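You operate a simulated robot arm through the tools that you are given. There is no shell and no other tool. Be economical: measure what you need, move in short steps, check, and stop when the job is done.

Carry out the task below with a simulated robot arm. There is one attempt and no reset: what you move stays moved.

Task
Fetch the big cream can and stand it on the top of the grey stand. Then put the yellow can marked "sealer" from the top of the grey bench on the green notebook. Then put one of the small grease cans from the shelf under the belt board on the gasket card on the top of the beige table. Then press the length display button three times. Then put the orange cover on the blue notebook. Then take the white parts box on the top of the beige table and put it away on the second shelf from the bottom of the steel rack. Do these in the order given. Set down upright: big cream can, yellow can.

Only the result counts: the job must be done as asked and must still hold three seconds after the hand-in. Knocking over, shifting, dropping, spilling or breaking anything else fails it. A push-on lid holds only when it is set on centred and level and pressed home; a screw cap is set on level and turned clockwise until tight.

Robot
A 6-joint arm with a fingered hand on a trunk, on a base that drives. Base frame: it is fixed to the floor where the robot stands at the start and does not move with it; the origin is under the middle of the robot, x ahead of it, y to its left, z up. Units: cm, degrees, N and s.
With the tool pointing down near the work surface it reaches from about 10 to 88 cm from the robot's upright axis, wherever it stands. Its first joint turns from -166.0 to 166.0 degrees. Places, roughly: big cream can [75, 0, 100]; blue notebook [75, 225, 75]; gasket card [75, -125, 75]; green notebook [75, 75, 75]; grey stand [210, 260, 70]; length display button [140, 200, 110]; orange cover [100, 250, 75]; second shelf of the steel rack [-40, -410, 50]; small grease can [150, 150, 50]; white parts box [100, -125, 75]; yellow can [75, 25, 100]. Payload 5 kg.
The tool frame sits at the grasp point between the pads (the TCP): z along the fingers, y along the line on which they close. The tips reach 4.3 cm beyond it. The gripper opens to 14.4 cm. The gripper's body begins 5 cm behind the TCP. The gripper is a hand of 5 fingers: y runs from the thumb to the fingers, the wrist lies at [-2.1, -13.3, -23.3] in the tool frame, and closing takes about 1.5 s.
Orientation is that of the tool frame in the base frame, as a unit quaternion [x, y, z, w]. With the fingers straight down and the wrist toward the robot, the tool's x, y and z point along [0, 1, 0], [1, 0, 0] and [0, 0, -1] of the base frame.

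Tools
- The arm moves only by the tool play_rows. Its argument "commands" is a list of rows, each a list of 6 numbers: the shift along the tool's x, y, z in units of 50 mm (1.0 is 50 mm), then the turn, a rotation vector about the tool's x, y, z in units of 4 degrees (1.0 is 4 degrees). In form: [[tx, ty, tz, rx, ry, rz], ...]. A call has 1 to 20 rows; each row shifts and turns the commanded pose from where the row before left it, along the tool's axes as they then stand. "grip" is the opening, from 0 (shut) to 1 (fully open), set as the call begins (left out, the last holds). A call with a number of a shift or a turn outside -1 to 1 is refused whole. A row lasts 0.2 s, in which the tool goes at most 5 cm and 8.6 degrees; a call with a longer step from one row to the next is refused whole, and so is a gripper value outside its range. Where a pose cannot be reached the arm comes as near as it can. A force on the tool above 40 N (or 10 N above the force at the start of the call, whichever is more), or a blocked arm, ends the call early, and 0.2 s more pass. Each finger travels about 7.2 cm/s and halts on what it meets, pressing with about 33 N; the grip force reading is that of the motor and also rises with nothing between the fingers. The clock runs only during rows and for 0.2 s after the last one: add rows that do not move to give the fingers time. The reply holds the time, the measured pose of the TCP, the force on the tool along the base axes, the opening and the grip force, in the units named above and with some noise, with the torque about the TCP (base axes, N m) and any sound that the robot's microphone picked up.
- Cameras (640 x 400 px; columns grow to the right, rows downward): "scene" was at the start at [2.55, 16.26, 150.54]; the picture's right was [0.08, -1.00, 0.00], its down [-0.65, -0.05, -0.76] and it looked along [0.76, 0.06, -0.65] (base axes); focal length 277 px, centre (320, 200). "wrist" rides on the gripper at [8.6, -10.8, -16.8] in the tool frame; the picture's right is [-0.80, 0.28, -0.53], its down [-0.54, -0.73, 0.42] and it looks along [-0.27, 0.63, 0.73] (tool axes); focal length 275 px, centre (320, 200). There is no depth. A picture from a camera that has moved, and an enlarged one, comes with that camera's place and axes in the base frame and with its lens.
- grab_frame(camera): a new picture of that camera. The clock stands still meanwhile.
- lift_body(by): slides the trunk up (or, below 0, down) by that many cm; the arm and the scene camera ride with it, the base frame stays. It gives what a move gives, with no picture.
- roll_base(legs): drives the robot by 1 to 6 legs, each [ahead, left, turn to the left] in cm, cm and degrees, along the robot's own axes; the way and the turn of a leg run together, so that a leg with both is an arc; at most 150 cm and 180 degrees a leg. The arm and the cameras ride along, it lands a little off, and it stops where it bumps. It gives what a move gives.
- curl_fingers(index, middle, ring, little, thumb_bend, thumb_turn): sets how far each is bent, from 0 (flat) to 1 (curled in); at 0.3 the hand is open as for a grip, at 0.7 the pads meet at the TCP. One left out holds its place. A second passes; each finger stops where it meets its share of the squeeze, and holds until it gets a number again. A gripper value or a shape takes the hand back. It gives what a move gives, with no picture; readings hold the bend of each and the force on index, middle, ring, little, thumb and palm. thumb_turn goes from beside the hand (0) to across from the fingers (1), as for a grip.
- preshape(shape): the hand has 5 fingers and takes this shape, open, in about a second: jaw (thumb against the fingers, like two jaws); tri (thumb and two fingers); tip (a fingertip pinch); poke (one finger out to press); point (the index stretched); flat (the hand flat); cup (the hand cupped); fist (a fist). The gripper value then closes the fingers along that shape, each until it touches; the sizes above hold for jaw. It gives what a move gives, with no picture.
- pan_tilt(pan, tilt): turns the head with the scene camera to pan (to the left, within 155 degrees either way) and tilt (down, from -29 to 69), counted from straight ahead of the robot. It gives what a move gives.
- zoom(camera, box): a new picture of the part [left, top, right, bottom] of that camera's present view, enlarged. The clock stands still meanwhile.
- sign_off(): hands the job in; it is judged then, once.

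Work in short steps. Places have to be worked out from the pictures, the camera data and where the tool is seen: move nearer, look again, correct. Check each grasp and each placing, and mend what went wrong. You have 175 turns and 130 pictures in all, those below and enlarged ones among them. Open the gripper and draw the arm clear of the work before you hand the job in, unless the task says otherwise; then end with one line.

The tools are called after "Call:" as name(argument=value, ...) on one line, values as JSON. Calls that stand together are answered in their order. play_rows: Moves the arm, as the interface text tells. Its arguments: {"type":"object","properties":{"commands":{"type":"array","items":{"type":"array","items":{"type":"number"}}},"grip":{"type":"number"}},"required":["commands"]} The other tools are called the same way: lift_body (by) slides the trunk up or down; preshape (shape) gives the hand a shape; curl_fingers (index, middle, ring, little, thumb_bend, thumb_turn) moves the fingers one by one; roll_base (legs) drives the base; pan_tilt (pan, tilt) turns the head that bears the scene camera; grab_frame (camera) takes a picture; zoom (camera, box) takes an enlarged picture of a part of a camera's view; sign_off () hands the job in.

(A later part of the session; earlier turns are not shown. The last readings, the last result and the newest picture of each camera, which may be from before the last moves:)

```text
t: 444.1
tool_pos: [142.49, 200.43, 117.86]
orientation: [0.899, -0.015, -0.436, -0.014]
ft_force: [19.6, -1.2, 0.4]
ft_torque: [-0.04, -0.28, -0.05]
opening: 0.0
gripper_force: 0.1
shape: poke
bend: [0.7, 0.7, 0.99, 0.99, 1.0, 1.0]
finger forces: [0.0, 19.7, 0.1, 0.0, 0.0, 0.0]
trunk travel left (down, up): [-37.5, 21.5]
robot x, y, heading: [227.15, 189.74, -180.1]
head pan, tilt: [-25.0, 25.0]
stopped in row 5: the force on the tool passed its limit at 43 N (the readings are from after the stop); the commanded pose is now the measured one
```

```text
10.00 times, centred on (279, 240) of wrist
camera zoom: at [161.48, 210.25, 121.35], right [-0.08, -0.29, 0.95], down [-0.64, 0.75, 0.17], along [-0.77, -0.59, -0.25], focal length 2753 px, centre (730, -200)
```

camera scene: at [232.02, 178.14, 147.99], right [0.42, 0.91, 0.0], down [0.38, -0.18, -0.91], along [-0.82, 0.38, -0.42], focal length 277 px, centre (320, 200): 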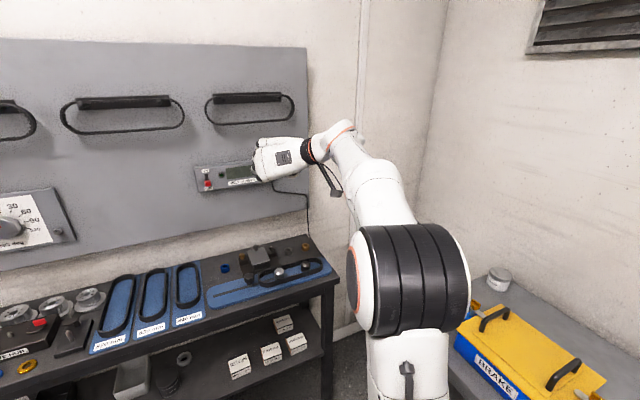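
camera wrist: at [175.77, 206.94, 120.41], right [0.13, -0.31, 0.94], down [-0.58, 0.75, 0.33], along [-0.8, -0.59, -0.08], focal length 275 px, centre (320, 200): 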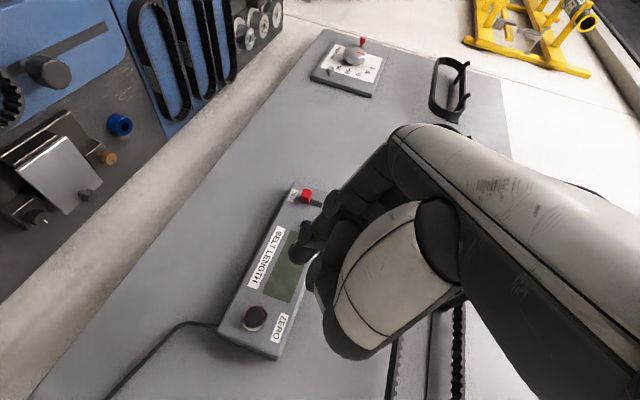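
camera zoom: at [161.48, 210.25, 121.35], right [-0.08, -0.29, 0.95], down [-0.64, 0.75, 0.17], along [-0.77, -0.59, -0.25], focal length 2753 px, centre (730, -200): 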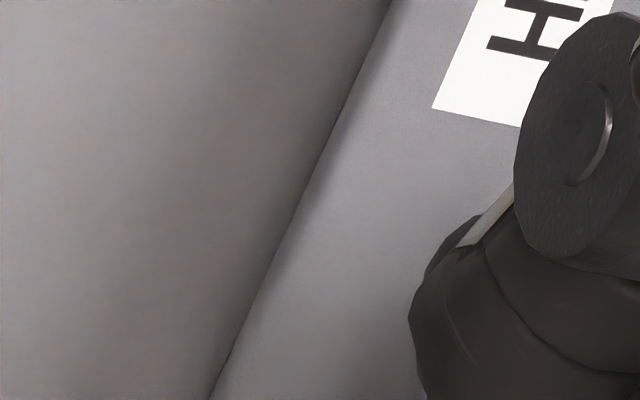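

Call:
zoom(camera="wrist", box=[275, 245, 323, 285])

```text
10.00 times, centred on (299, 265) of wrist
camera zoom: at [161.48, 210.25, 121.35], right [-0.08, -0.29, 0.95], down [-0.64, 0.75, 0.17], along [-0.77, -0.59, -0.25], focal length 2753 px, centre (530, -450)
```

zoom: 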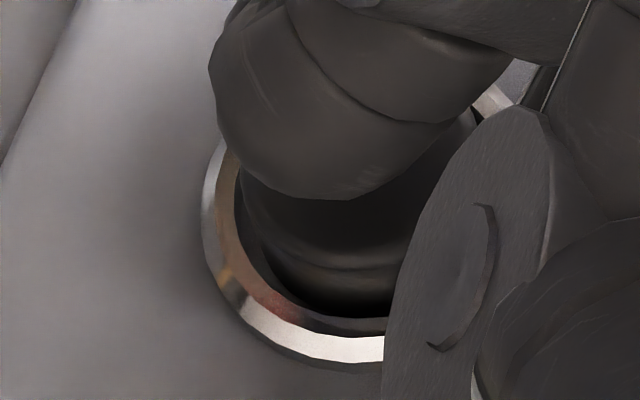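

The fingertip bears on the cap, pressed into its bezel – press two. Release and press the third time.

Call:
play_rows(commands=[[0.12, -0.02, -0.16, 0, 0, 0], [0.12, -0.02, -0.16, 0, 0, 0], [0, 0, 0, 0, 0, 0], [0, 0, 0, 0, 0, 0]])

Call:
play_rows(commands=[[-0.08, 0.006, 0.106, 0, 0, 0], [-0.08, 0.006, 0.106, 0, 0, 0], [-0.05, 0.004, 0.07, 0, 0, 0], [-0.03, 0.002, 0.04, 0, 0, 0], [-0.03, 0.002, 0.04, 0, 0, 0], [-0.02, 0.002, 0.03, 0, 0, 0], [0, 0, 0, 0, 0, 0]])

Call:
play_rows(commands=[[0.12, -0.009, -0.16, 0, 0, 0], [0.3, -0.02, -0.4, 0, 0, 0], [0.4, -0.02, -0.54, 0, 0, 0], [0.4, -0.02, -0.54, 0, 0, 0], [0, 0, 0, 0, 0, 0]])

```text
t: 445.1
tool_pos: [144.23, 200.6, 117.59]
orientation: [0.9, -0.015, -0.436, -0.016]
ft_force: [0.2, 0.0, 0.0]
ft_torque: [0.03, 0.02, 0.04]
opening: 0.0
gripper_force: 0.1
shape: poke
bend: [0.7, 0.7, 0.99, 0.99, 1.0, 1.0]
finger forces: [0.0, 0.0, 0.1, 0.0, 0.0, 0.0]
trunk travel left (down, up): [-37.5, 21.5]
robot x, y, heading: [227.12, 189.38, -180.1]
head pan, tilt: [-25.0, 25.0]
```

```text
t: 446.3
tool_pos: [142.56, 200.22, 117.63]
orientation: [0.901, -0.017, -0.433, -0.011]
ft_force: [21.1, -0.6, 1.9]
ft_torque: [0.01, -0.18, -0.09]
opening: 0.01
gripper_force: 0.1
shape: poke
bend: [0.7, 0.7, 0.99, 0.99, 1.0, 1.0]
finger forces: [0.1, 21.0, 0.0, 0.0, 0.0, 0.0]
trunk travel left (down, up): [-37.5, 21.5]
robot x, y, heading: [227.25, 189.56, -180.1]
head pan, tilt: [-25.0, 25.0]
heard: click
stopped in row 6: the force on the tool passed its limit at 42 N (the readings are from after the stop); the commanded pose is now the measured one
```

```text
t: 447.5
tool_pos: [152.4, 200.34, 117.64]
orientation: [0.901, -0.016, -0.434, -0.012]
ft_force: [0.6, 1.1, 0.9]
ft_torque: [0.0, -0.03, 0.0]
opening: 0.0
gripper_force: 0.1
shape: poke
bend: [0.7, 0.7, 0.99, 0.99, 1.0, 1.0]
finger forces: [0.1, 0.0, 0.0, 0.1, 0.0, 0.1]
trunk travel left (down, up): [-37.5, 21.5]
robot x, y, heading: [226.9, 189.81, -179.9]
head pan, tilt: [-25.0, 25.0]
```

A click was heard only on the third push, so the first two apparently did not register (tip was a bit high). I'll re-approach 0.3 cm lower/0.4 right and look before pressing again.

Call:
play_rows(commands=[[-0.324, -0.005, 0.44, 0, 0, 0], [-0.324, -0.005, 0.44, 0, 0, 0], [-0.324, -0.005, 0.44, 0, 0, 0], [0, 0, 0, 0, 0, 0]])

Call:
zoom(camera="wrist", box=[265, 235, 329, 291])

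```text
t: 448.5
tool_pos: [144.28, 200.71, 117.38]
orientation: [0.901, -0.017, -0.433, -0.013]
ft_force: [-0.3, -0.2, -0.8]
ft_torque: [0.0, -0.01, -0.02]
opening: 0.03
gripper_force: 0.1
shape: poke
bend: [0.7, 0.7, 0.99, 0.99, 1.0, 1.0]
finger forces: [0.1, 0.0, 0.0, 0.0, 0.1, 0.0]
trunk travel left (down, up): [-37.5, 21.5]
robot x, y, heading: [227.29, 189.92, -179.9]
head pan, tilt: [-25.0, 25.0]
```

```text
7.14 times, centred on (297, 263) of wrist
camera zoom: at [163.2, 210.72, 121.09], right [-0.09, -0.29, 0.95], down [-0.64, 0.75, 0.17], along [-0.76, -0.59, -0.25], focal length 1966 px, centre (484, -250)
```

zoom: 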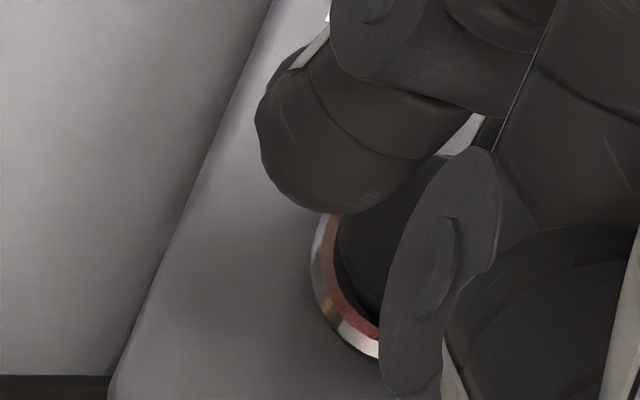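

Finger force was 18.9–19.8 N without a click and 21 N with one, so registration evidently needs slightly more force; only one press has counted. Repeat the press-three geometry and watch for a click.

Call:
play_rows(commands=[[-0.04, 0.06, -0.03, 0, 0, 0], [-0.08, 0.006, 0.106, 0, 0, 0], [-0.08, 0.006, 0.106, 0, 0, 0], [-0.05, 0.004, 0.07, 0, 0, 0], [-0.03, 0.002, 0.04, 0, 0, 0], [-0.03, 0.002, 0.04, 0, 0, 0], [-0.02, 0.002, 0.03, 0, 0, 0], [-0.02, 0.002, 0.03, 0, 0, 0], [0, 0, 0, 0, 0, 0]])

```text
t: 450.0
tool_pos: [142.47, 200.31, 117.57]
orientation: [0.903, -0.017, -0.429, -0.01]
ft_force: [21.3, -1.6, 0.2]
ft_torque: [0.03, -0.25, -0.07]
opening: 0.01
gripper_force: 0.0
shape: poke
bend: [0.7, 0.7, 0.99, 0.99, 1.0, 1.0]
finger forces: [0.0, 20.9, 0.0, 0.1, 0.0, 0.1]
trunk travel left (down, up): [-37.5, 21.5]
robot x, y, heading: [227.16, 189.85, -180.0]
head pan, tilt: [-25.0, 25.0]
heard: click
stopped in row 7: the force on the tool passed its limit at 43 N (the readings are from after the stop); the commanded pose is now the measured one
```

Second click. Release and press once more the same way.

Call:
play_rows(commands=[[0.12, -0.009, -0.16, 0, 0, 0], [0.12, -0.009, -0.16, 0, 0, 0], [0, 0, 0, 0, 0, 0], [0, 0, 0, 0, 0, 0]])

Call:
play_rows(commands=[[-0.08, 0.006, 0.106, 0, 0, 0], [-0.08, 0.006, 0.106, 0, 0, 0], [-0.05, 0.004, 0.07, 0, 0, 0], [-0.03, 0.002, 0.04, 0, 0, 0], [-0.03, 0.002, 0.04, 0, 0, 0], [-0.02, 0.002, 0.03, 0, 0, 0], [-0.02, 0.002, 0.03, 0, 0, 0], [0, 0, 0, 0, 0, 0]])

```text
t: 451.0
tool_pos: [144.13, 200.34, 117.44]
orientation: [0.903, -0.016, -0.429, -0.01]
ft_force: [0.3, -0.6, -0.3]
ft_torque: [0.01, 0.0, 0.04]
opening: 0.01
gripper_force: 0.1
shape: poke
bend: [0.7, 0.7, 0.99, 0.99, 1.0, 1.0]
finger forces: [0.1, 0.0, 0.0, 0.0, 0.0, 0.0]
trunk travel left (down, up): [-37.5, 21.5]
robot x, y, heading: [227.28, 189.79, -179.9]
head pan, tilt: [-25.0, 25.0]
```

```text
t: 452.2
tool_pos: [142.55, 200.13, 117.56]
orientation: [0.905, -0.017, -0.426, -0.007]
ft_force: [22.5, -1.8, 0.6]
ft_torque: [-0.02, -0.28, -0.11]
opening: 0.0
gripper_force: 0.0
shape: poke
bend: [0.7, 0.7, 0.99, 0.99, 1.0, 1.0]
finger forces: [0.0, 22.8, 0.0, 0.0, 0.0, 0.0]
trunk travel left (down, up): [-37.5, 21.5]
robot x, y, heading: [227.55, 190.16, -179.9]
head pan, tilt: [-25.0, 25.0]
heard: click
stopped in row 6: the force on the tool passed its limit at 43 N (the readings are from after the stop); the commanded pose is now the measured one
```

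Third click. Retract, back off, and return the hand to the straight-down jaw pose.

Call:
play_rows(commands=[[0.2, -0.009, -0.26, 0, 0, 0], [0.5, -0.02, -0.6, 0, 0, 0], [0.5, -0.02, -0.6, 0, 0, 0], [0, 0, 0, 0, 0, 0]])

Call:
roll_base(legs=[[-5, 38, 0], [-8, 0, 0]])

Call:
preshape(shape="jaw")

Call:
play_rows(commands=[[0, 0, 0, 0, 1, 0], [0, 0, 0, 0, 1, 0], [0, 0, 0, 0, 1, 0], [0, 0, 0, 0, 1, 0], [0, 0, 0, 0, 1, 0], [0, 0, 0, 0, 1, 0], [0, 0, 0, 0, 1, 0], [0, 0, 0, 0, 1, 0], [0, 0, 0, 0, 1, 0], [0, 0, 0, 0, 1, 0], [0, 0, 0, 0, 1, 0], [0, 0, 0, 0, 1, 0], [0, 0, 0, 0, 1, 0], [0, 0, 0, 0, 0.3, 0], [0, 0, 0, 0, 0, 1], [0, 0, 0, 0, 0, 1], [0, 0, 0, 0, 0, 1], [0, 0, 0, 0, 0, 1], [0, 0, 0, 0, 0, 1], [0, 0, 0, 0, 0, 1]])

Call:
play_rows(commands=[[0, 0, 0, 0, 0, 1], [0, 0, 0, 0, 0, 1], [0, 0, 0, 0, 0, 1], [0, 0, 0, 0, 0, 1], [0, 0, 0, 0, 0, 1], [0, 0, 0, 0, 0, 1], [0, 0, 0, 0, 0, 1], [0, 0, 0, 0, 0, 1], [0, 0, 0, 0, 0, 1], [0, 0, 0, 0, 0, 1], [0, 0, 0, 0, 0, 1], [0, 0, 0, 0, 0, 1], [0, 0, 0, 0, 0, 1], [0, 0, 0, 0, 0, 1], [0, 0, 0, 0, 0, 1], [0, 0, 0, 0, 0, 1], [0, 0, 0, 0, 0, 0]])

```text
t: 453.2
tool_pos: [151.69, 199.99, 117.38]
orientation: [0.905, -0.017, -0.426, -0.007]
ft_force: [0.8, -0.6, 0.0]
ft_torque: [0.03, -0.02, 0.02]
opening: 0.03
gripper_force: 0.0
shape: poke
bend: [0.7, 0.7, 0.99, 0.99, 1.0, 1.0]
finger forces: [0.0, 0.0, 0.1, 0.0, 0.1, 0.0]
trunk travel left (down, up): [-37.5, 21.5]
robot x, y, heading: [227.22, 189.83, -179.9]
head pan, tilt: [-25.0, 25.0]
```

```text
t: 456.3
tool_pos: [164.45, 161.89, 117.31]
orientation: [0.905, -0.018, -0.426, -0.007]
ft_force: [0.1, 0.5, -0.3]
ft_torque: [0.05, -0.03, -0.01]
opening: 0.0
gripper_force: 0.0
shape: poke
bend: [0.7, 0.7, 0.99, 0.99, 1.0, 1.0]
finger forces: [0.0, 0.0, 0.0, 0.1, 0.0, 0.0]
trunk travel left (down, up): [-37.5, 21.5]
robot x, y, heading: [240.4, 151.18, 180.0]
head pan, tilt: [-25.0, 25.0]
```

```text
t: 457.2
tool_pos: [164.51, 161.93, 117.27]
orientation: [0.904, -0.018, -0.426, -0.008]
ft_force: [-0.9, 0.0, 0.1]
ft_torque: [-0.02, 0.01, -0.01]
opening: 14.38
gripper_force: 0.1
shape: jaw
bend: [0.3, 0.3, 0.3, 0.3, 0.3, 0.98]
finger forces: [0.0, 0.0, 0.0, 0.0, 0.1, 0.0]
trunk travel left (down, up): [-37.5, 21.5]
robot x, y, heading: [240.35, 151.38, 179.9]
head pan, tilt: [-25.0, 25.0]
```

```text
t: 461.4
tool_pos: [170.69, 158.22, 113.17]
orientation: [0.973, -0.228, -0.046, 0.008]
ft_force: [-0.1, 0.0, -1.3]
ft_torque: [0.0, -0.01, 0.0]
opening: 14.4
gripper_force: 0.0
shape: jaw
bend: [0.3, 0.3, 0.3, 0.3, 0.3, 0.98]
finger forces: [0.1, 0.0, 0.0, 0.0, 0.0, 0.0]
out of reach, approached as far as the arm can: row 6, 7, 8, 9, 10, 11, 12, 13
trunk travel left (down, up): [-37.5, 21.5]
robot x, y, heading: [240.11, 151.66, 179.8]
head pan, tilt: [-25.0, 25.0]
```

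```text
t: 465.0
tool_pos: [170.68, 158.14, 113.12]
orientation: [-0.704, 0.709, 0.033, -0.032]
ft_force: [0.5, -0.7, -0.3]
ft_torque: [0.0, 0.04, -0.03]
opening: 14.38
gripper_force: 0.0
shape: jaw
bend: [0.3, 0.3, 0.3, 0.3, 0.3, 0.98]
finger forces: [0.0, 0.0, 0.1, 0.1, 0.1, 0.0]
trunk travel left (down, up): [-37.5, 21.5]
robot x, y, heading: [240.39, 151.4, 180.0]
head pan, tilt: [-25.0, 25.0]
```

Straighten the last 5° tilt, retract, and drive back to the first room.

Call:
play_rows(commands=[[0.2, -0.8, 0, 0.65, 0, 0], [0.2, -0.8, 0, 0.65, 0, 0], [0.2, -0.8, 0, 0, 0, 0], [0.2, -0.8, 0, 0, 0, 0], [0.2, -0.8, 0, 0, 0, 0], [0, 0, 0, 0, 0, 0]])

Call:
roll_base(legs=[[0, 0, -90], [-95, 32, 0], [-93, 3, 0]])

```text
t: 466.4
tool_pos: [190.61, 153.02, 112.49]
orientation: [-0.706, 0.708, 0.001, 0.0]
ft_force: [0.9, 0.1, 0.6]
ft_torque: [0.01, 0.03, 0.0]
opening: 14.42
gripper_force: 0.1
shape: jaw
bend: [0.3, 0.3, 0.3, 0.3, 0.3, 0.98]
finger forces: [0.1, 0.0, 0.0, 0.0, 0.0, 0.1]
trunk travel left (down, up): [-37.5, 21.5]
robot x, y, heading: [240.54, 151.56, 179.7]
head pan, tilt: [-25.0, 25.0]
```

```text
t: 479.7
tool_pos: [207.9, 14.39, 112.51]
orientation: [-0.001, 1.0, 0.0, 0.0]
ft_force: [0.4, -0.1, 0.4]
ft_torque: [0.0, 0.03, 0.04]
opening: 14.38
gripper_force: 0.1
shape: jaw
bend: [0.3, 0.3, 0.3, 0.3, 0.3, 0.98]
finger forces: [0.0, 0.0, 0.0, 0.0, 0.0, 0.0]
trunk travel left (down, up): [-37.5, 21.5]
robot x, y, heading: [206.54, -35.45, 90.4]
head pan, tilt: [-25.0, 25.0]
```

Call:
roll_base(legs=[[0, 0, -0.4], [-70, 24, 0], [-55, 1, 0]])

```text
t: 486.9
tool_pos: [183.59, -111.71, 112.43]
orientation: [-0.01, 1.0, 0.0, 0.001]
ft_force: [0.5, -0.3, -0.2]
ft_torque: [0.0, -0.01, 0.03]
opening: 14.41
gripper_force: 0.2
shape: jaw
bend: [0.3, 0.3, 0.3, 0.3, 0.3, 0.98]
finger forces: [0.1, 0.0, 0.0, 0.0, 0.0, 0.0]
trunk travel left (down, up): [-37.5, 21.5]
robot x, y, heading: [183.05, -161.41, 91.0]
head pan, tilt: [-25.0, 25.0]
```

Call:
roll_base(legs=[[0, 0, -1], [-90, 1, 0], [-85, 0, 0], [0, 0, -90]])

```text
t: 499.9
tool_pos: [231.66, -338.64, 112.45]
orientation: [0.716, 0.698, -0.001, 0.0]
ft_force: [-1.2, 0.3, 0.2]
ft_torque: [0.01, 0.0, 0.0]
opening: 14.39
gripper_force: 0.0
shape: jaw
bend: [0.3, 0.3, 0.3, 0.3, 0.3, 0.98]
finger forces: [0.1, 0.1, 0.1, 0.0, 0.0, 0.1]
trunk travel left (down, up): [-37.5, 21.5]
robot x, y, heading: [182.5, -335.68, -1.2]
head pan, tilt: [-25.0, 25.0]
```

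Call:
roll_base(legs=[[0, 0, 1.2], [-118, -9, 0], [-86, 100, 0], [0, 140, 0]])

```text
t: 519.3
tool_pos: [27.59, -104.28, 112.36]
orientation: [0.715, 0.699, -0.001, 0.001]
ft_force: [0.9, -1.2, 0.4]
ft_torque: [0.01, 0.02, -0.02]
opening: 14.39
gripper_force: 0.2
shape: jaw
bend: [0.3, 0.3, 0.3, 0.3, 0.3, 0.98]
finger forces: [0.0, 0.0, 0.1, 0.1, 0.0, 0.0]
trunk travel left (down, up): [-37.5, 21.5]
robot x, y, heading: [-22.27, -101.94, -1.1]
head pan, tilt: [-25.0, 25.0]
```

Call:
roll_base(legs=[[0, 150, 1.1], [0, 150, 0], [0, 20, 0]])

Call:
pan_tilt(pan=0, tilt=35)

Call:
grab_frame(camera="scene")

```text
t: 535.0
tool_pos: [31.92, 216.15, 112.46]
orientation: [0.718, 0.696, -0.002, -0.001]
ft_force: [-0.3, 0.3, -0.3]
ft_torque: [0.01, 0.0, -0.03]
opening: 14.4
gripper_force: 0.1
shape: jaw
bend: [0.3, 0.3, 0.3, 0.3, 0.3, 0.98]
finger forces: [0.0, 0.0, 0.1, 0.0, 0.1, 0.1]
trunk travel left (down, up): [-37.5, 21.5]
robot x, y, heading: [-17.15, 218.85, -1.4]
head pan, tilt: [-25.0, 25.0]
```

```text
t: 535.9
tool_pos: [32.0, 215.94, 112.39]
orientation: [0.718, 0.697, -0.001, 0.001]
ft_force: [-0.3, -0.8, 0.3]
ft_torque: [0.01, 0.03, -0.04]
opening: 14.4
gripper_force: 0.0
shape: jaw
bend: [0.3, 0.3, 0.3, 0.3, 0.3, 0.98]
finger forces: [0.1, 0.1, 0.0, 0.0, 0.1, 0.1]
trunk travel left (down, up): [-37.5, 21.5]
robot x, y, heading: [-17.58, 218.97, -1.7]
head pan, tilt: [0.0, 35.0]
```

```text
23 pictures are left
camera scene: at [-14.32, 234.23, 146.41], right [-0.03, -1.0, 0.0], down [-0.57, 0.02, -0.82], along [0.82, -0.02, -0.57], focal length 277 px, centre (320, 200)
```

scene: 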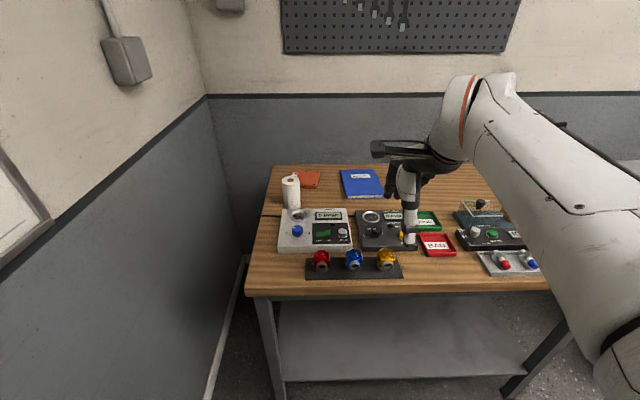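

Call:
zoom(camera="scene", box=[260, 155, 420, 255])

```text
4.00 times, centred on (340, 205) of scene
camera zoom: at [-14.32, 234.23, 146.41], right [-0.03, -1.0, 0.0], down [-0.57, 0.02, -0.82], along [0.82, -0.02, -0.57], focal length 1109 px, centre (240, 180)
```

zoom: 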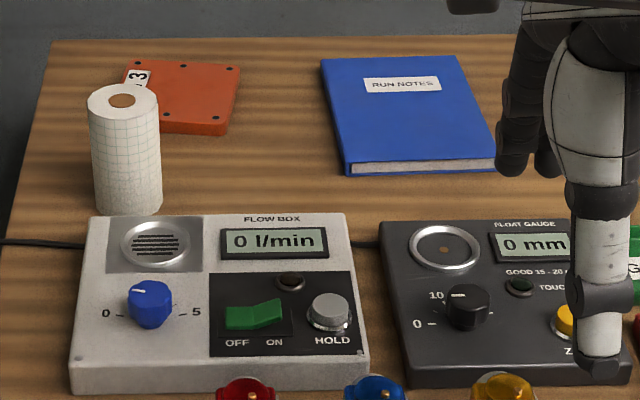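

The orange cover is a flat plate near x≈85–95, y≈238, at the edge of reach. Drive closer and view with both cameras to triangulate.

Call:
roll_base(legs=[[0, 12, 1.6], [15, 0, 0]])

Call:
play_rows(commands=[[0.3, 0.8, -0.1, 0, 0, 0], [0.3, 0.8, -0.1, 0, 0, 0], [0.3, 0.8, -0.1, 0, 0, 0], [0, 0.8, 0, 0, 0, 0], [0, 0, 0, 0, 0, 0]])

Call:
grab_frame(camera="wrist")

Call:
grab_frame(camera="scene")

```text
t: 538.1
tool_pos: [47.44, 229.57, 112.39]
orientation: [0.707, 0.707, 0.0, 0.0]
ft_force: [0.0, 0.4, -0.5]
ft_torque: [-0.05, -0.03, 0.0]
opening: 14.39
gripper_force: 0.1
shape: jaw
bend: [0.3, 0.3, 0.3, 0.3, 0.3, 0.98]
finger forces: [0.0, 0.1, 0.0, 0.1, 0.0, 0.1]
trunk travel left (down, up): [-37.5, 21.5]
robot x, y, heading: [-2.08, 230.83, 0.2]
head pan, tilt: [0.0, 35.0]
```

```text
t: 539.3
tool_pos: [63.26, 233.97, 114.01]
orientation: [0.707, 0.707, 0.0, 0.001]
ft_force: [0.3, -0.3, -0.5]
ft_torque: [0.01, 0.05, 0.02]
opening: 14.38
gripper_force: 0.0
shape: jaw
bend: [0.3, 0.3, 0.3, 0.3, 0.3, 0.98]
finger forces: [0.0, 0.0, 0.0, 0.0, 0.0, 0.0]
trunk travel left (down, up): [-37.5, 21.5]
robot x, y, heading: [-2.2, 230.93, 0.5]
head pan, tilt: [0.0, 35.0]
```

```text
21 pictures are left
camera wrist: at [52.44, 242.55, 130.52], right [0.28, -0.8, 0.54], down [-0.73, -0.54, -0.42], along [0.63, -0.27, -0.73], focal length 275 px, centre (320, 200)
```

wrist: 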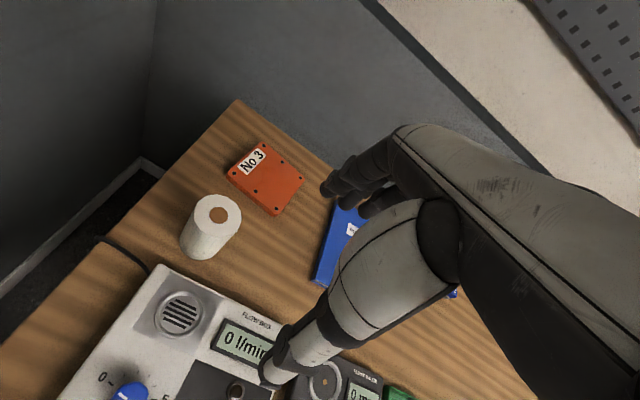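

```text
20 pictures are left
camera scene: at [0.64, 246.46, 146.41], right [0.0, -1.0, 0.0], down [-0.57, 0.0, -0.82], along [0.82, 0.0, -0.57], focal length 277 px, centre (320, 200)
```

scene: 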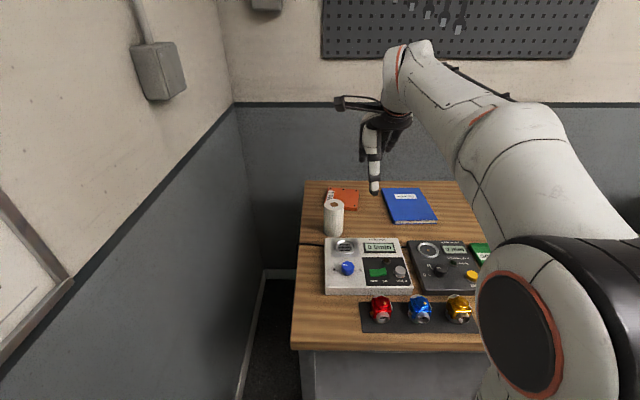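

Triangulated: cover centre ≈ (86.9, 238.7), top z≈88, ~11.5 cm square, yawed −9.5°; notebook centre ≈ (82, 214.5). Advance base 3 cm, go above the cover, aligned in yaw.

Call:
roll_base(legs=[[3.5, 0, -0.3]])

Call:
play_rows(commands=[[0.25, 0.82, 0, 0, 0, 0.6], [0.27, 0.82, 0, 0, 0, 0.6], [0.27, 0.82, 0, 0, 0, 0.6], [0.27, 0.82, 0, 0, 0, 0.6], [0.27, 0.82, 0, 0, 0, 0], [0, 0, 0.8, 0, 0, 0], [0, 0, 0.8, 0, 0, 0], [0, 0, 0, 0, 0, 0]], grip=1)

Call:
grab_frame(camera="wrist")

Call:
zoom(camera="scene", box=[300, 110, 460, 240])

```text
t: 540.1
tool_pos: [66.77, 233.71, 113.91]
orientation: [0.709, 0.705, -0.001, 0.0]
ft_force: [0.5, -0.8, 0.2]
ft_torque: [-0.03, 0.03, 0.01]
opening: 14.37
gripper_force: 0.0
shape: jaw
bend: [0.3, 0.3, 0.3, 0.3, 0.3, 0.98]
finger forces: [0.0, 0.0, 0.1, 0.0, 0.1, 0.0]
trunk travel left (down, up): [-37.5, 21.5]
robot x, y, heading: [1.06, 230.93, -0.1]
head pan, tilt: [0.0, 35.0]
```

```text
t: 542.0
tool_pos: [86.36, 238.7, 104.83]
orientation: [0.765, 0.644, -0.001, 0.0]
ft_force: [0.4, 0.2, -0.3]
ft_torque: [-0.02, 0.04, -0.02]
opening: 14.38
gripper_force: 0.1
shape: jaw
bend: [0.3, 0.3, 0.3, 0.3, 0.3, 0.98]
finger forces: [0.0, 0.0, 0.0, 0.0, 0.0, 0.0]
out of reach, approached as far as the arm can: row 5
trunk travel left (down, up): [-37.5, 21.5]
robot x, y, heading: [1.26, 230.59, 0.2]
head pan, tilt: [0.0, 35.0]
```

```text
19 pictures are left
camera wrist: at [77.13, 248.99, 121.44], right [0.14, -0.83, 0.54], down [-0.81, -0.41, -0.42], along [0.57, -0.37, -0.73], focal length 275 px, centre (320, 200)
```

wrist: 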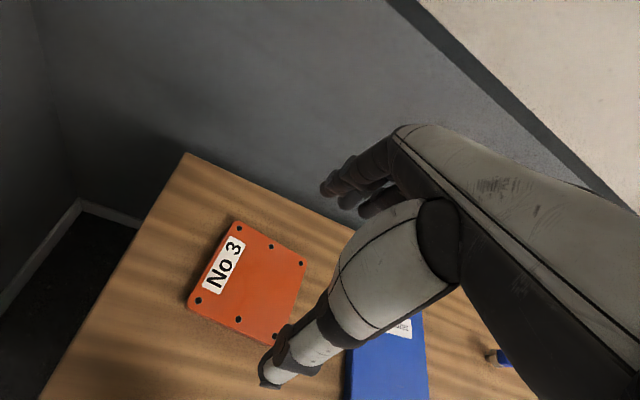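

```text
3.08 times, centred on (380, 175) of scene
camera zoom: at [4.25, 246.46, 146.4], right [0.0, -1.0, 0.0], down [-0.57, 0.0, -0.82], along [0.82, 0.0, -0.57], focal length 853 px, centre (135, 277)
```

zoom: 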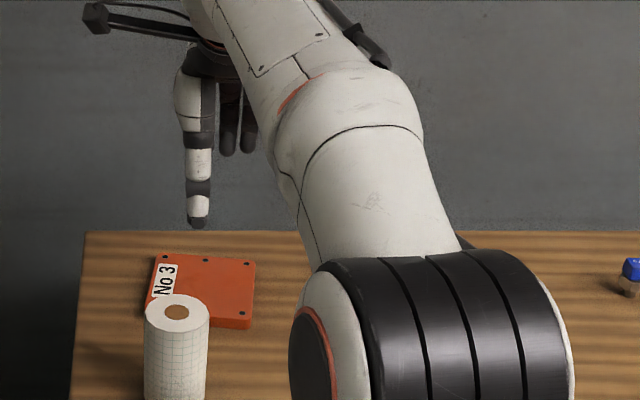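

Cover centre ≈ (87.6, 239). Advance base 1.5 cm, then descend to tips just above the bench.

Call:
roll_base(legs=[[1.5, 0.3, 0]])

Call:
play_rows(commands=[[0, 0, 0.6, 0, 0, 0], [0, 0, 0.6, 0, 0, 0], [0, 0, 0.6, 0, 0, 0], [0, 0, 0.5, 0, 0, 0], [0, 0, 0, 0, 0, 0]])

```text
t: 542.7
tool_pos: [87.99, 239.06, 104.9]
orientation: [0.766, 0.643, -0.001, 0.0]
ft_force: [0.3, 0.4, 0.7]
ft_torque: [-0.03, 0.04, -0.01]
opening: 14.42
gripper_force: 0.1
shape: jaw
bend: [0.3, 0.3, 0.3, 0.3, 0.3, 0.98]
finger forces: [0.0, 0.1, 0.0, 0.0, 0.1, 0.0]
trunk travel left (down, up): [-37.5, 21.5]
robot x, y, heading: [2.83, 231.31, -0.1]
head pan, tilt: [0.0, 35.0]
```

```text
t: 543.9
tool_pos: [87.73, 239.04, 93.3]
orientation: [0.765, 0.644, -0.001, 0.001]
ft_force: [0.5, 1.2, 0.0]
ft_torque: [0.01, 0.05, -0.01]
opening: 14.39
gripper_force: 0.2
shape: jaw
bend: [0.3, 0.3, 0.3, 0.3, 0.3, 0.98]
finger forces: [0.1, 0.0, 0.1, 0.0, 0.1, 0.1]
trunk travel left (down, up): [-37.5, 21.5]
robot x, y, heading: [2.67, 231.3, -0.1]
head pan, tilt: [0.0, 35.0]
```

Call:
play_rows(commands=[[0, 0, 0.15, 0, 0, 0], [0, 0, 0.12, 0, 0, 0], [0, 0, 0.08, 0, 0, 0], [0, 0, 0, 0, 0, 0]])

Call:
grab_frame(camera="wrist")

```text
t: 544.9
tool_pos: [87.73, 239.0, 91.61]
orientation: [0.765, 0.644, -0.001, -0.001]
ft_force: [0.4, -0.2, 0.6]
ft_torque: [-0.02, -0.01, 0.0]
opening: 14.39
gripper_force: 0.1
shape: jaw
bend: [0.3, 0.3, 0.3, 0.3, 0.3, 0.98]
finger forces: [0.0, 0.0, 0.0, 0.1, 0.0, 0.1]
trunk travel left (down, up): [-37.5, 21.5]
robot x, y, heading: [2.46, 231.13, -0.1]
head pan, tilt: [0.0, 35.0]
```

```text
17 pictures are left
camera wrist: at [78.58, 249.17, 108.17], right [0.14, -0.83, 0.54], down [-0.81, -0.41, -0.42], along [0.57, -0.37, -0.73], focal length 275 px, centre (320, 200)
```

wrist: 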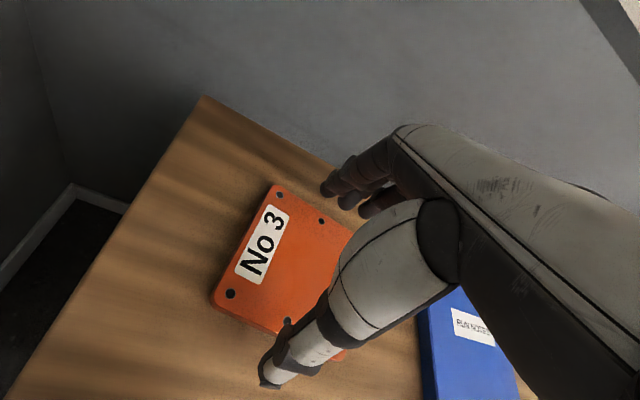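

Slightly right of centre; shift 1 cm left and lower to feel the bench.

Call:
play_rows(commands=[[0.2, 0, 0, 0, 0, 0], [0, 0, 0.06, 0, 0, 0], [0, 0, 0.06, 0, 0, 0], [0, 0, 0.06, 0, 0, 0], [0, 0, 0, 0, 0, 0]])

Call:
play_rows(commands=[[0, 0, 0.05, 0, 0, 0], [0, 0, 0.05, 0, 0, 0], [0, 0, 0.05, 0, 0, 0], [0, 0, 0, 0, 0, 0]])

```text
t: 546.1
tool_pos: [87.94, 239.96, 90.63]
orientation: [0.766, 0.643, -0.001, 0.0]
ft_force: [0.1, 0.6, -0.1]
ft_torque: [0.01, -0.06, -0.01]
opening: 14.39
gripper_force: 0.0
shape: jaw
bend: [0.3, 0.3, 0.3, 0.3, 0.3, 0.98]
finger forces: [0.0, 0.1, 0.0, 0.0, 0.0, 0.0]
trunk travel left (down, up): [-37.5, 21.5]
robot x, y, heading: [2.76, 231.06, 0.0]
head pan, tilt: [0.0, 35.0]
```

```text
t: 547.1
tool_pos: [88.03, 239.81, 89.94]
orientation: [0.766, 0.643, 0.0, 0.001]
ft_force: [-0.5, 0.3, -0.3]
ft_torque: [0.01, -0.02, -0.03]
opening: 14.39
gripper_force: 0.0
shape: jaw
bend: [0.3, 0.3, 0.3, 0.3, 0.3, 0.98]
finger forces: [0.0, 0.0, 0.0, 0.0, 0.1, 0.0]
trunk travel left (down, up): [-37.5, 21.5]
robot x, y, heading: [2.79, 230.9, -0.1]
head pan, tilt: [0.0, 35.0]
```

Call:
play_rows(commands=[[0, 0, 0.06, 0, 0, 0], [0, 0, 0.06, 0, 0, 0], [0, 0, 0.06, 0, 0, 0], [0, 0, 0, 0, 0, 0]])

Call:
play_rows(commands=[[0, 0, 0.06, 0, 0, 0], [0, 0, 0.06, 0, 0, 0], [0, 0, 0, 0, 0, 0]])

```text
t: 548.1
tool_pos: [88.02, 239.99, 89.32]
orientation: [0.766, 0.643, 0.001, 0.002]
ft_force: [-1.2, 0.4, 7.9]
ft_torque: [-0.21, -0.66, 0.0]
opening: 14.32
gripper_force: 0.0
shape: jaw
bend: [0.3, 0.3, 0.3, 0.3, 0.3, 0.98]
finger forces: [0.0, 8.6, 0.0, 0.1, 0.1, 0.0]
trunk travel left (down, up): [-37.5, 21.5]
robot x, y, heading: [2.79, 231.3, -0.5]
head pan, tilt: [0.0, 35.0]
```

```text
t: 548.9
tool_pos: [87.88, 239.95, 89.12]
orientation: [0.765, 0.644, 0.003, 0.004]
ft_force: [-3.7, 0.6, 29.2]
ft_torque: [-0.71, -2.08, -0.08]
opening: 14.22
gripper_force: 0.0
shape: jaw
bend: [0.3, 0.3, 0.3, 0.3, 0.3, 0.98]
finger forces: [0.1, 27.7, 0.0, 0.0, 0.9, 0.0]
trunk travel left (down, up): [-37.5, 21.5]
robot x, y, heading: [2.8, 231.18, 0.2]
head pan, tilt: [0.0, 35.0]
```

Bench touched at TCP 89.4. Rise 0.8 cm and close on the plate edges.

Call:
play_rows(commands=[[0, 0, -0.2, 0, 0, 0], [0, 0, 0, 0, 0, 0]])

Call:
play_rows(commands=[[0, 0, 0, 0, 0, 0], [0, 0, 0, 0, 0, 0], [0, 0, 0, 0, 0, 0], [0, 0, 0, 0, 0, 0], [0, 0, 0, 0, 0, 0], [0, 0, 0, 0, 0, 0], [0, 0, 0, 0, 0, 0]], grip=0)

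Call:
grab_frame(camera="wrist")

```text
t: 549.5
tool_pos: [87.76, 239.93, 89.33]
orientation: [0.765, 0.644, -0.001, -0.001]
ft_force: [-0.7, 0.3, 7.7]
ft_torque: [-0.13, -0.53, 0.08]
opening: 14.38
gripper_force: 0.0
shape: jaw
bend: [0.3, 0.3, 0.3, 0.3, 0.3, 0.98]
finger forces: [0.0, 6.6, 0.0, 0.0, 0.1, 0.0]
trunk travel left (down, up): [-37.5, 21.5]
robot x, y, heading: [2.43, 231.15, 0.1]
head pan, tilt: [0.0, 35.0]
```

```text
t: 551.1
tool_pos: [87.89, 240.02, 89.43]
orientation: [0.765, 0.644, -0.001, -0.001]
ft_force: [-0.6, 0.0, -0.2]
ft_torque: [-0.07, 0.09, 0.01]
opening: 11.97
gripper_force: 32.8
shape: jaw
bend: [0.26, 0.32, 0.3, 0.32, 0.55, 0.99]
finger forces: [20.7, 7.2, 3.9, 0.0, 31.6, 0.0]
trunk travel left (down, up): [-37.5, 21.5]
robot x, y, heading: [2.91, 231.42, -0.1]
head pan, tilt: [0.0, 35.0]
```

```text
16 pictures are left
camera wrist: at [78.72, 250.24, 106.02], right [0.14, -0.83, 0.54], down [-0.81, -0.41, -0.42], along [0.57, -0.37, -0.73], focal length 275 px, centre (320, 200)
```

wrist: 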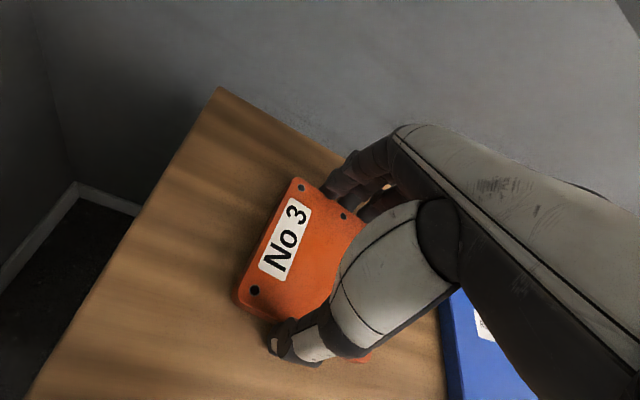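

Gripped at 12.0 cm with firm force. Lift and check.

Call:
play_rows(commands=[[0, 0, -0.2, 0, 0, 0], [0, 0, -0.5, 0, 0, 0], [0, 0, -0.5, 0, 0, 0], [0, 0, -0.5, 0, 0, 0], [0, 0, 0, 0, 0, 0]])

Call:
grab_frame(camera="scene")

```text
t: 552.3
tool_pos: [87.94, 240.03, 98.01]
orientation: [0.765, 0.644, -0.001, 0.0]
ft_force: [-0.6, -0.1, -2.8]
ft_torque: [0.04, 0.01, -0.04]
opening: 11.89
gripper_force: 33.1
shape: jaw
bend: [0.26, 0.32, 0.31, 0.32, 0.55, 0.99]
finger forces: [20.6, 7.1, 3.9, 0.0, 31.9, 0.1]
trunk travel left (down, up): [-37.5, 21.5]
robot x, y, heading: [2.69, 231.01, -0.2]
head pan, tilt: [0.0, 35.0]
```

```text
15 pictures are left
camera scene: at [5.71, 246.76, 146.4], right [0.0, -1.0, 0.0], down [-0.57, 0.0, -0.82], along [0.82, 0.0, -0.57], focal length 277 px, centre (320, 200)
```

scene: 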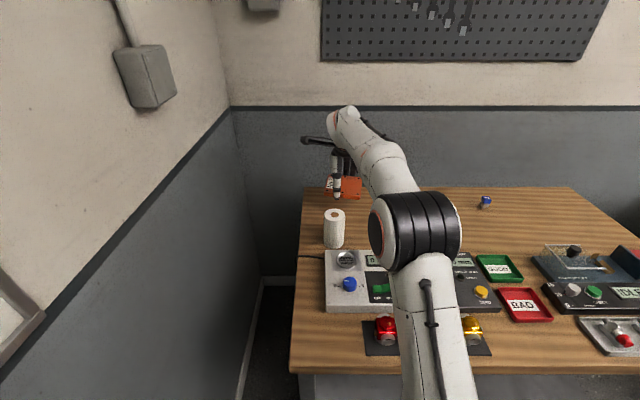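

Cover held. Carry it over the notebook.

Call:
play_rows(commands=[[0, 0, -0.6, 0, 0, 0], [-0.87, -0.048, 0, 0, 0, -0.4], [-0.87, -0.02, 0, 0, 0, -0.4], [-0.87, 0, 0, 0, 0, -0.4], [-0.87, 0, 0, 0, 0, -0.4], [-0.87, -0.04, 0, 0, 0, -0.4], [-0.87, -0.04, 0, 0, 0, 0], [0, 0, 0, 0, 0, 0]])

Call:
grab_frame(camera="wrist")

```text
t: 554.1
tool_pos: [84.83, 214.1, 101.17]
orientation: [0.719, 0.695, -0.002, 0.0]
ft_force: [0.7, -1.7, -3.1]
ft_torque: [0.1, -0.01, -0.02]
opening: 11.96
gripper_force: 33.9
shape: jaw
bend: [0.26, 0.32, 0.31, 0.32, 0.55, 0.99]
finger forces: [20.7, 7.1, 3.9, 0.0, 31.9, 0.0]
trunk travel left (down, up): [-37.5, 21.5]
robot x, y, heading: [2.53, 231.25, -0.1]
head pan, tilt: [0.0, 35.0]
```

```text
14 pictures are left
camera wrist: at [74.19, 222.94, 117.72], right [0.26, -0.8, 0.54], down [-0.74, -0.52, -0.42], along [0.62, -0.29, -0.73], focal length 275 px, centre (320, 200)
```

wrist: 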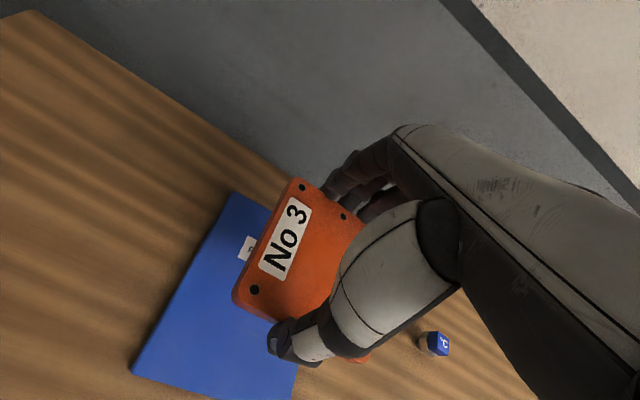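

Directly over the notebook (centre ≈ (84, 214)). Lower, then feel for contact.

Call:
play_rows(commands=[[0, -0.05, 0.6, 0, 0, 0], [0, 0, 0.6, 0, 0, 0], [0, 0, 0.5, 0, 0, 0], [0, 0, 0, 0, 0, 0]])

Call:
play_rows(commands=[[0, 0, 0.06, 0, 0, 0], [0, 0, 0.06, 0, 0, 0], [0, 0, 0.06, 0, 0, 0], [0, 0, 0, 0, 0, 0]])

```text
t: 555.1
tool_pos: [84.33, 214.15, 92.67]
orientation: [0.719, 0.695, -0.001, 0.001]
ft_force: [0.8, -0.4, -3.5]
ft_torque: [0.06, 0.04, -0.04]
opening: 11.94
gripper_force: 33.2
shape: jaw
bend: [0.26, 0.32, 0.31, 0.32, 0.55, 0.99]
finger forces: [20.7, 7.2, 4.0, 0.1, 31.8, 0.1]
trunk travel left (down, up): [-37.5, 21.5]
robot x, y, heading: [3.25, 231.46, -0.2]
head pan, tilt: [0.0, 35.0]
```

```text
t: 556.1
tool_pos: [84.26, 214.09, 91.7]
orientation: [0.719, 0.695, -0.001, 0.0]
ft_force: [-0.5, -0.1, -3.6]
ft_torque: [0.05, 0.03, -0.03]
opening: 11.92
gripper_force: 33.0
shape: jaw
bend: [0.26, 0.32, 0.31, 0.32, 0.55, 0.99]
finger forces: [20.7, 7.2, 4.0, 0.0, 31.8, 0.0]
trunk travel left (down, up): [-37.5, 21.5]
robot x, y, heading: [2.75, 230.88, -0.0]
head pan, tilt: [0.0, 35.0]
```

Call:
play_rows(commands=[[0, 0, 0.06, 0, 0, 0], [0, 0, 0.06, 0, 0, 0], [0, 0, 0, 0, 0, 0]])

```text
t: 556.9
tool_pos: [84.34, 214.18, 91.15]
orientation: [0.719, 0.695, 0.0, 0.002]
ft_force: [0.2, 0.2, 5.4]
ft_torque: [-0.2, -0.32, -0.02]
opening: 11.9
gripper_force: 33.0
shape: jaw
bend: [0.26, 0.32, 0.31, 0.32, 0.55, 0.99]
finger forces: [20.8, 13.0, 4.3, 0.1, 32.2, 0.0]
trunk travel left (down, up): [-37.5, 21.5]
robot x, y, heading: [3.01, 231.4, 0.1]
head pan, tilt: [0.0, 35.0]
```

Contact. Ease 2 mm, release, and rise.

Call:
play_rows(commands=[[0, 0, -0.05, 0, 0, 0], [0, 0, 0, 0, 0, 0]])

Call:
play_rows(commands=[[0, 0, 0, 0, 0, 0], [0, 0, 0, 0, 0, 0], [0, 0, 0, 0, 0, 0], [0, 0, 0, 0, 0, 0]], grip=1)

Call:
play_rows(commands=[[0, 0, -0.3, 0, 0, 0], [0, 0, -0.8, 0, 0, 0], [0, 0, -0.9, 0, 0, 0], [0, 0, -0.9, 0, 0, 0], [0, 0, -0.9, 0, 0, 0], [0, 0, 0, 0, 0, 0]])

Call:
grab_frame(camera="wrist")

```text
t: 557.5
tool_pos: [84.41, 214.07, 91.24]
orientation: [0.719, 0.695, -0.001, 0.0]
ft_force: [0.6, 0.2, 0.3]
ft_torque: [-0.1, -0.07, 0.06]
opening: 11.91
gripper_force: 33.6
shape: jaw
bend: [0.26, 0.32, 0.31, 0.32, 0.55, 0.99]
finger forces: [20.9, 8.4, 4.6, 0.1, 31.8, 0.0]
trunk travel left (down, up): [-37.5, 21.5]
robot x, y, heading: [2.56, 231.48, 0.2]
head pan, tilt: [0.0, 35.0]
```

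```text
t: 558.5
tool_pos: [84.28, 214.15, 91.27]
orientation: [0.719, 0.695, -0.002, 0.0]
ft_force: [0.2, -0.3, -1.0]
ft_torque: [0.02, 0.01, 0.0]
opening: 14.36
gripper_force: 0.0
shape: jaw
bend: [0.3, 0.3, 0.3, 0.3, 0.3, 0.98]
finger forces: [0.0, 0.0, 0.0, 0.0, 0.1, 0.1]
trunk travel left (down, up): [-37.5, 21.5]
robot x, y, heading: [2.72, 231.13, 0.1]
head pan, tilt: [0.0, 35.0]
```

```text
t: 559.9
tool_pos: [84.41, 213.99, 110.14]
orientation: [0.719, 0.695, -0.001, 0.001]
ft_force: [-0.3, -0.2, 1.1]
ft_torque: [0.0, -0.04, 0.0]
opening: 14.4
gripper_force: 0.1
shape: jaw
bend: [0.3, 0.3, 0.3, 0.3, 0.3, 0.98]
finger forces: [0.1, 0.0, 0.0, 0.0, 0.0, 0.0]
trunk travel left (down, up): [-37.5, 21.5]
robot x, y, heading: [2.55, 231.19, -0.0]
head pan, tilt: [0.0, 35.0]
```

```text
13 pictures are left
camera wrist: at [73.87, 222.9, 126.69], right [0.26, -0.8, 0.54], down [-0.74, -0.52, -0.42], along [0.62, -0.29, -0.73], focal length 275 px, centre (320, 200)
```

wrist: 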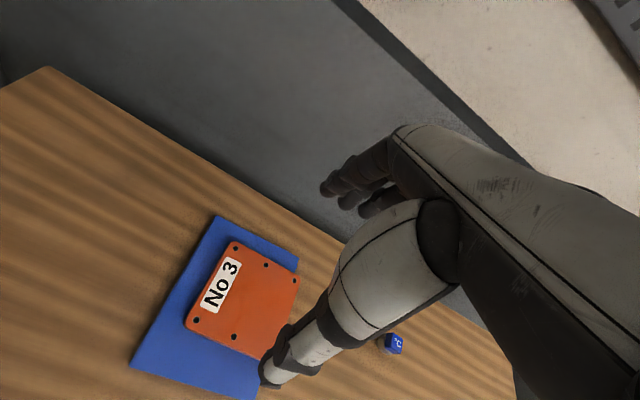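

Cover is on the notebook. Retract and drive to the beige table for the CAPS box.

Call:
play_rows(commands=[[0.45, -0.85, 0, 0, 0, 0], [0.45, -0.85, 0, 0, 0, 0], [0.45, -0.85, 0, 0, 0, 0], [0.45, -0.85, 0, 0, 0, 0], [0.45, -0.85, 0, 0, 0, 0], [0.45, -0.85, 0, 0, 0, 0], [0.3, -0.85, 0, 0, 0, 0], [0, -0.6, 0, 0, 0, 0], [0, 0, 0, 0, 0, 0]])

Call:
roll_base(legs=[[-24, 0, 0], [0, -150, 0], [0, -150, 0], [0, -60, 0]])

```text
t: 561.9
tool_pos: [51.85, 230.31, 110.24]
orientation: [0.719, 0.695, -0.001, 0.0]
ft_force: [-0.4, -0.5, -1.0]
ft_torque: [-0.01, -0.08, 0.0]
opening: 14.41
gripper_force: 0.2
shape: jaw
bend: [0.3, 0.3, 0.3, 0.3, 0.3, 0.98]
finger forces: [0.0, 0.0, 0.0, 0.1, 0.1, 0.0]
trunk travel left (down, up): [-37.5, 21.5]
robot x, y, heading: [2.73, 231.39, 0.0]
head pan, tilt: [0.0, 35.0]
```

```text
t: 580.5
tool_pos: [20.88, -126.65, 110.33]
orientation: [0.732, 0.682, -0.001, 0.001]
ft_force: [-0.1, 0.7, -0.3]
ft_torque: [-0.02, 0.01, 0.01]
opening: 14.37
gripper_force: 0.0
shape: jaw
bend: [0.3, 0.3, 0.3, 0.3, 0.3, 0.98]
finger forces: [0.0, 0.0, 0.0, 0.0, 0.1, 0.0]
trunk travel left (down, up): [-37.5, 21.5]
robot x, y, heading: [-28.22, -123.83, -1.8]
head pan, tilt: [0.0, 35.0]
```

Call:
roll_base(legs=[[0, 0, 1.8], [36, -2, 0]])

Call:
play_rows(commands=[[-0.1, 0.8, 0, 0, 0, -0.6], [-0.1, 0.8, 0, 0, 0, 0], [-0.1, 0.8, 0, 0, 0, 0], [0, 0, 0, 0, 0, 0]])

Call:
grab_frame(camera="wrist")

Call:
grab_frame(camera="scene")

```text
t: 583.2
tool_pos: [57.03, -126.9, 110.13]
orientation: [0.718, 0.696, 0.0, 0.0]
ft_force: [-0.7, 0.2, 0.0]
ft_torque: [0.0, -0.06, -0.04]
opening: 14.38
gripper_force: 0.1
shape: jaw
bend: [0.3, 0.3, 0.3, 0.3, 0.3, 0.98]
finger forces: [0.0, 0.0, 0.0, 0.0, 0.0, 0.0]
trunk travel left (down, up): [-37.5, 21.5]
robot x, y, heading: [7.92, -126.5, -0.3]
head pan, tilt: [0.0, 35.0]
```

```text
t: 584.2
tool_pos: [69.12, -128.52, 110.34]
orientation: [0.704, 0.711, 0.0, 0.0]
ft_force: [0.5, 1.0, -0.4]
ft_torque: [0.01, 0.03, 0.02]
opening: 14.39
gripper_force: 0.1
shape: jaw
bend: [0.3, 0.3, 0.3, 0.3, 0.3, 0.98]
finger forces: [0.0, 0.0, 0.0, 0.1, 0.0, 0.1]
trunk travel left (down, up): [-37.5, 21.5]
robot x, y, heading: [7.9, -125.8, -0.1]
head pan, tilt: [0.0, 35.0]
```

```text
12 pictures are left
camera wrist: at [58.19, -120.02, 126.85], right [0.29, -0.79, 0.54], down [-0.72, -0.55, -0.42], along [0.63, -0.26, -0.73], focal length 275 px, centre (320, 200)
```

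wrist: 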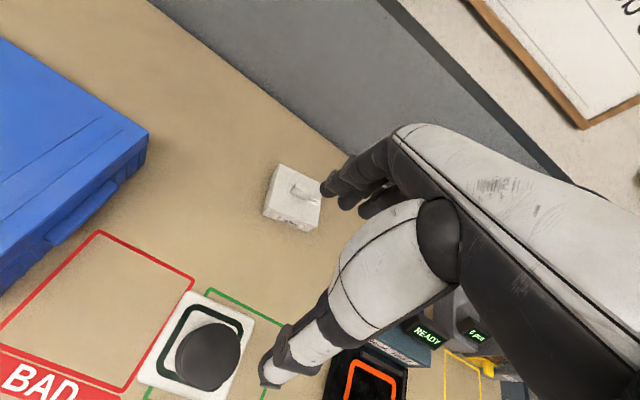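

```text
11 pictures are left
camera scene: at [10.86, -110.41, 146.41], right [0.0, -1.0, 0.0], down [-0.57, 0.0, -0.82], along [0.82, 0.0, -0.57], focal length 277 px, centre (320, 200)
```

scene: 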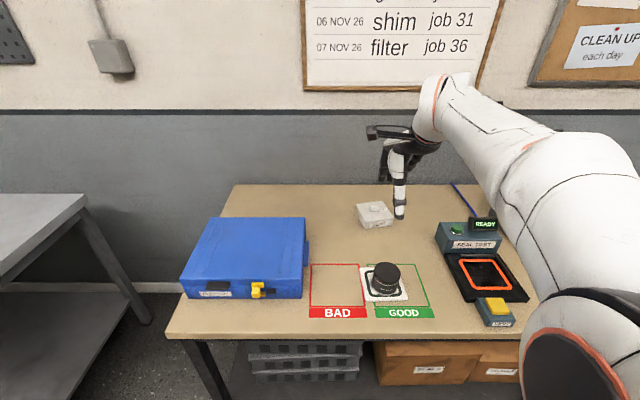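

Box centre ≈ (93.5, −130), about 9×10 cm, top z≈85. Advance base 5 cm, then position over it and lower.

Call:
roll_base(legs=[[5, 0, 0]])

Call:
play_rows(commands=[[-0.06, 0.78, 0, 0, 0, 0], [-0.06, 0.78, 0, 0, 0, 0], [-0.06, 0.78, 0, 0, 0, 0], [-0.06, 0.78, 0, 0, 0, 0], [-0.06, 0.76, 0, 0, 0, 0], [0, 0, 0.8, 0, 0, 0], [0, 0, 0.8, 0, 0, 0], [0, 0, 0, 0, 0, 0]])

Call:
grab_frame(camera="wrist")

```text
t: 585.1
tool_pos: [74.13, -128.45, 110.22]
orientation: [0.703, 0.711, -0.001, 0.0]
ft_force: [-0.3, -1.2, 0.1]
ft_torque: [0.01, 0.02, -0.01]
opening: 14.38
gripper_force: 0.0
shape: jaw
bend: [0.3, 0.3, 0.3, 0.3, 0.3, 0.98]
finger forces: [0.0, 0.1, 0.0, 0.0, 0.0, 0.0]
trunk travel left (down, up): [-37.5, 21.5]
robot x, y, heading: [12.78, -126.42, 0.1]
head pan, tilt: [0.0, 35.0]
```

```text
t: 587.0
tool_pos: [93.33, -129.75, 102.14]
orientation: [0.703, 0.711, -0.001, 0.0]
ft_force: [-0.5, -0.5, -0.6]
ft_torque: [0.0, 0.06, 0.02]
opening: 14.38
gripper_force: 0.0
shape: jaw
bend: [0.3, 0.3, 0.3, 0.3, 0.3, 0.98]
finger forces: [0.0, 0.1, 0.0, 0.0, 0.0, 0.0]
trunk travel left (down, up): [-37.5, 21.5]
robot x, y, heading: [12.75, -125.95, 0.1]
head pan, tilt: [0.0, 35.0]
```

```text
10 pictures are left
camera wrist: at [82.48, -121.37, 118.8], right [0.29, -0.79, 0.54], down [-0.72, -0.55, -0.42], along [0.63, -0.26, -0.73], focal length 275 px, centre (320, 200)
```

wrist: 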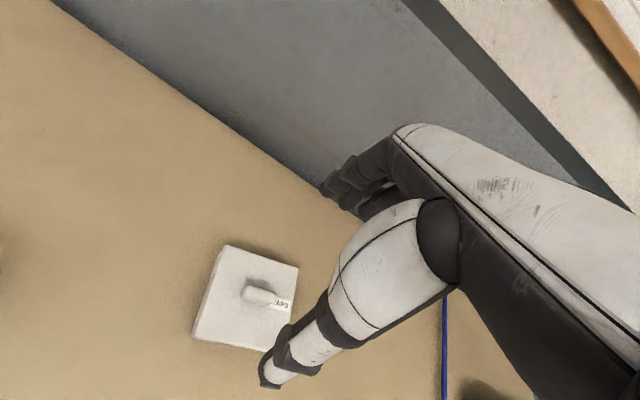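

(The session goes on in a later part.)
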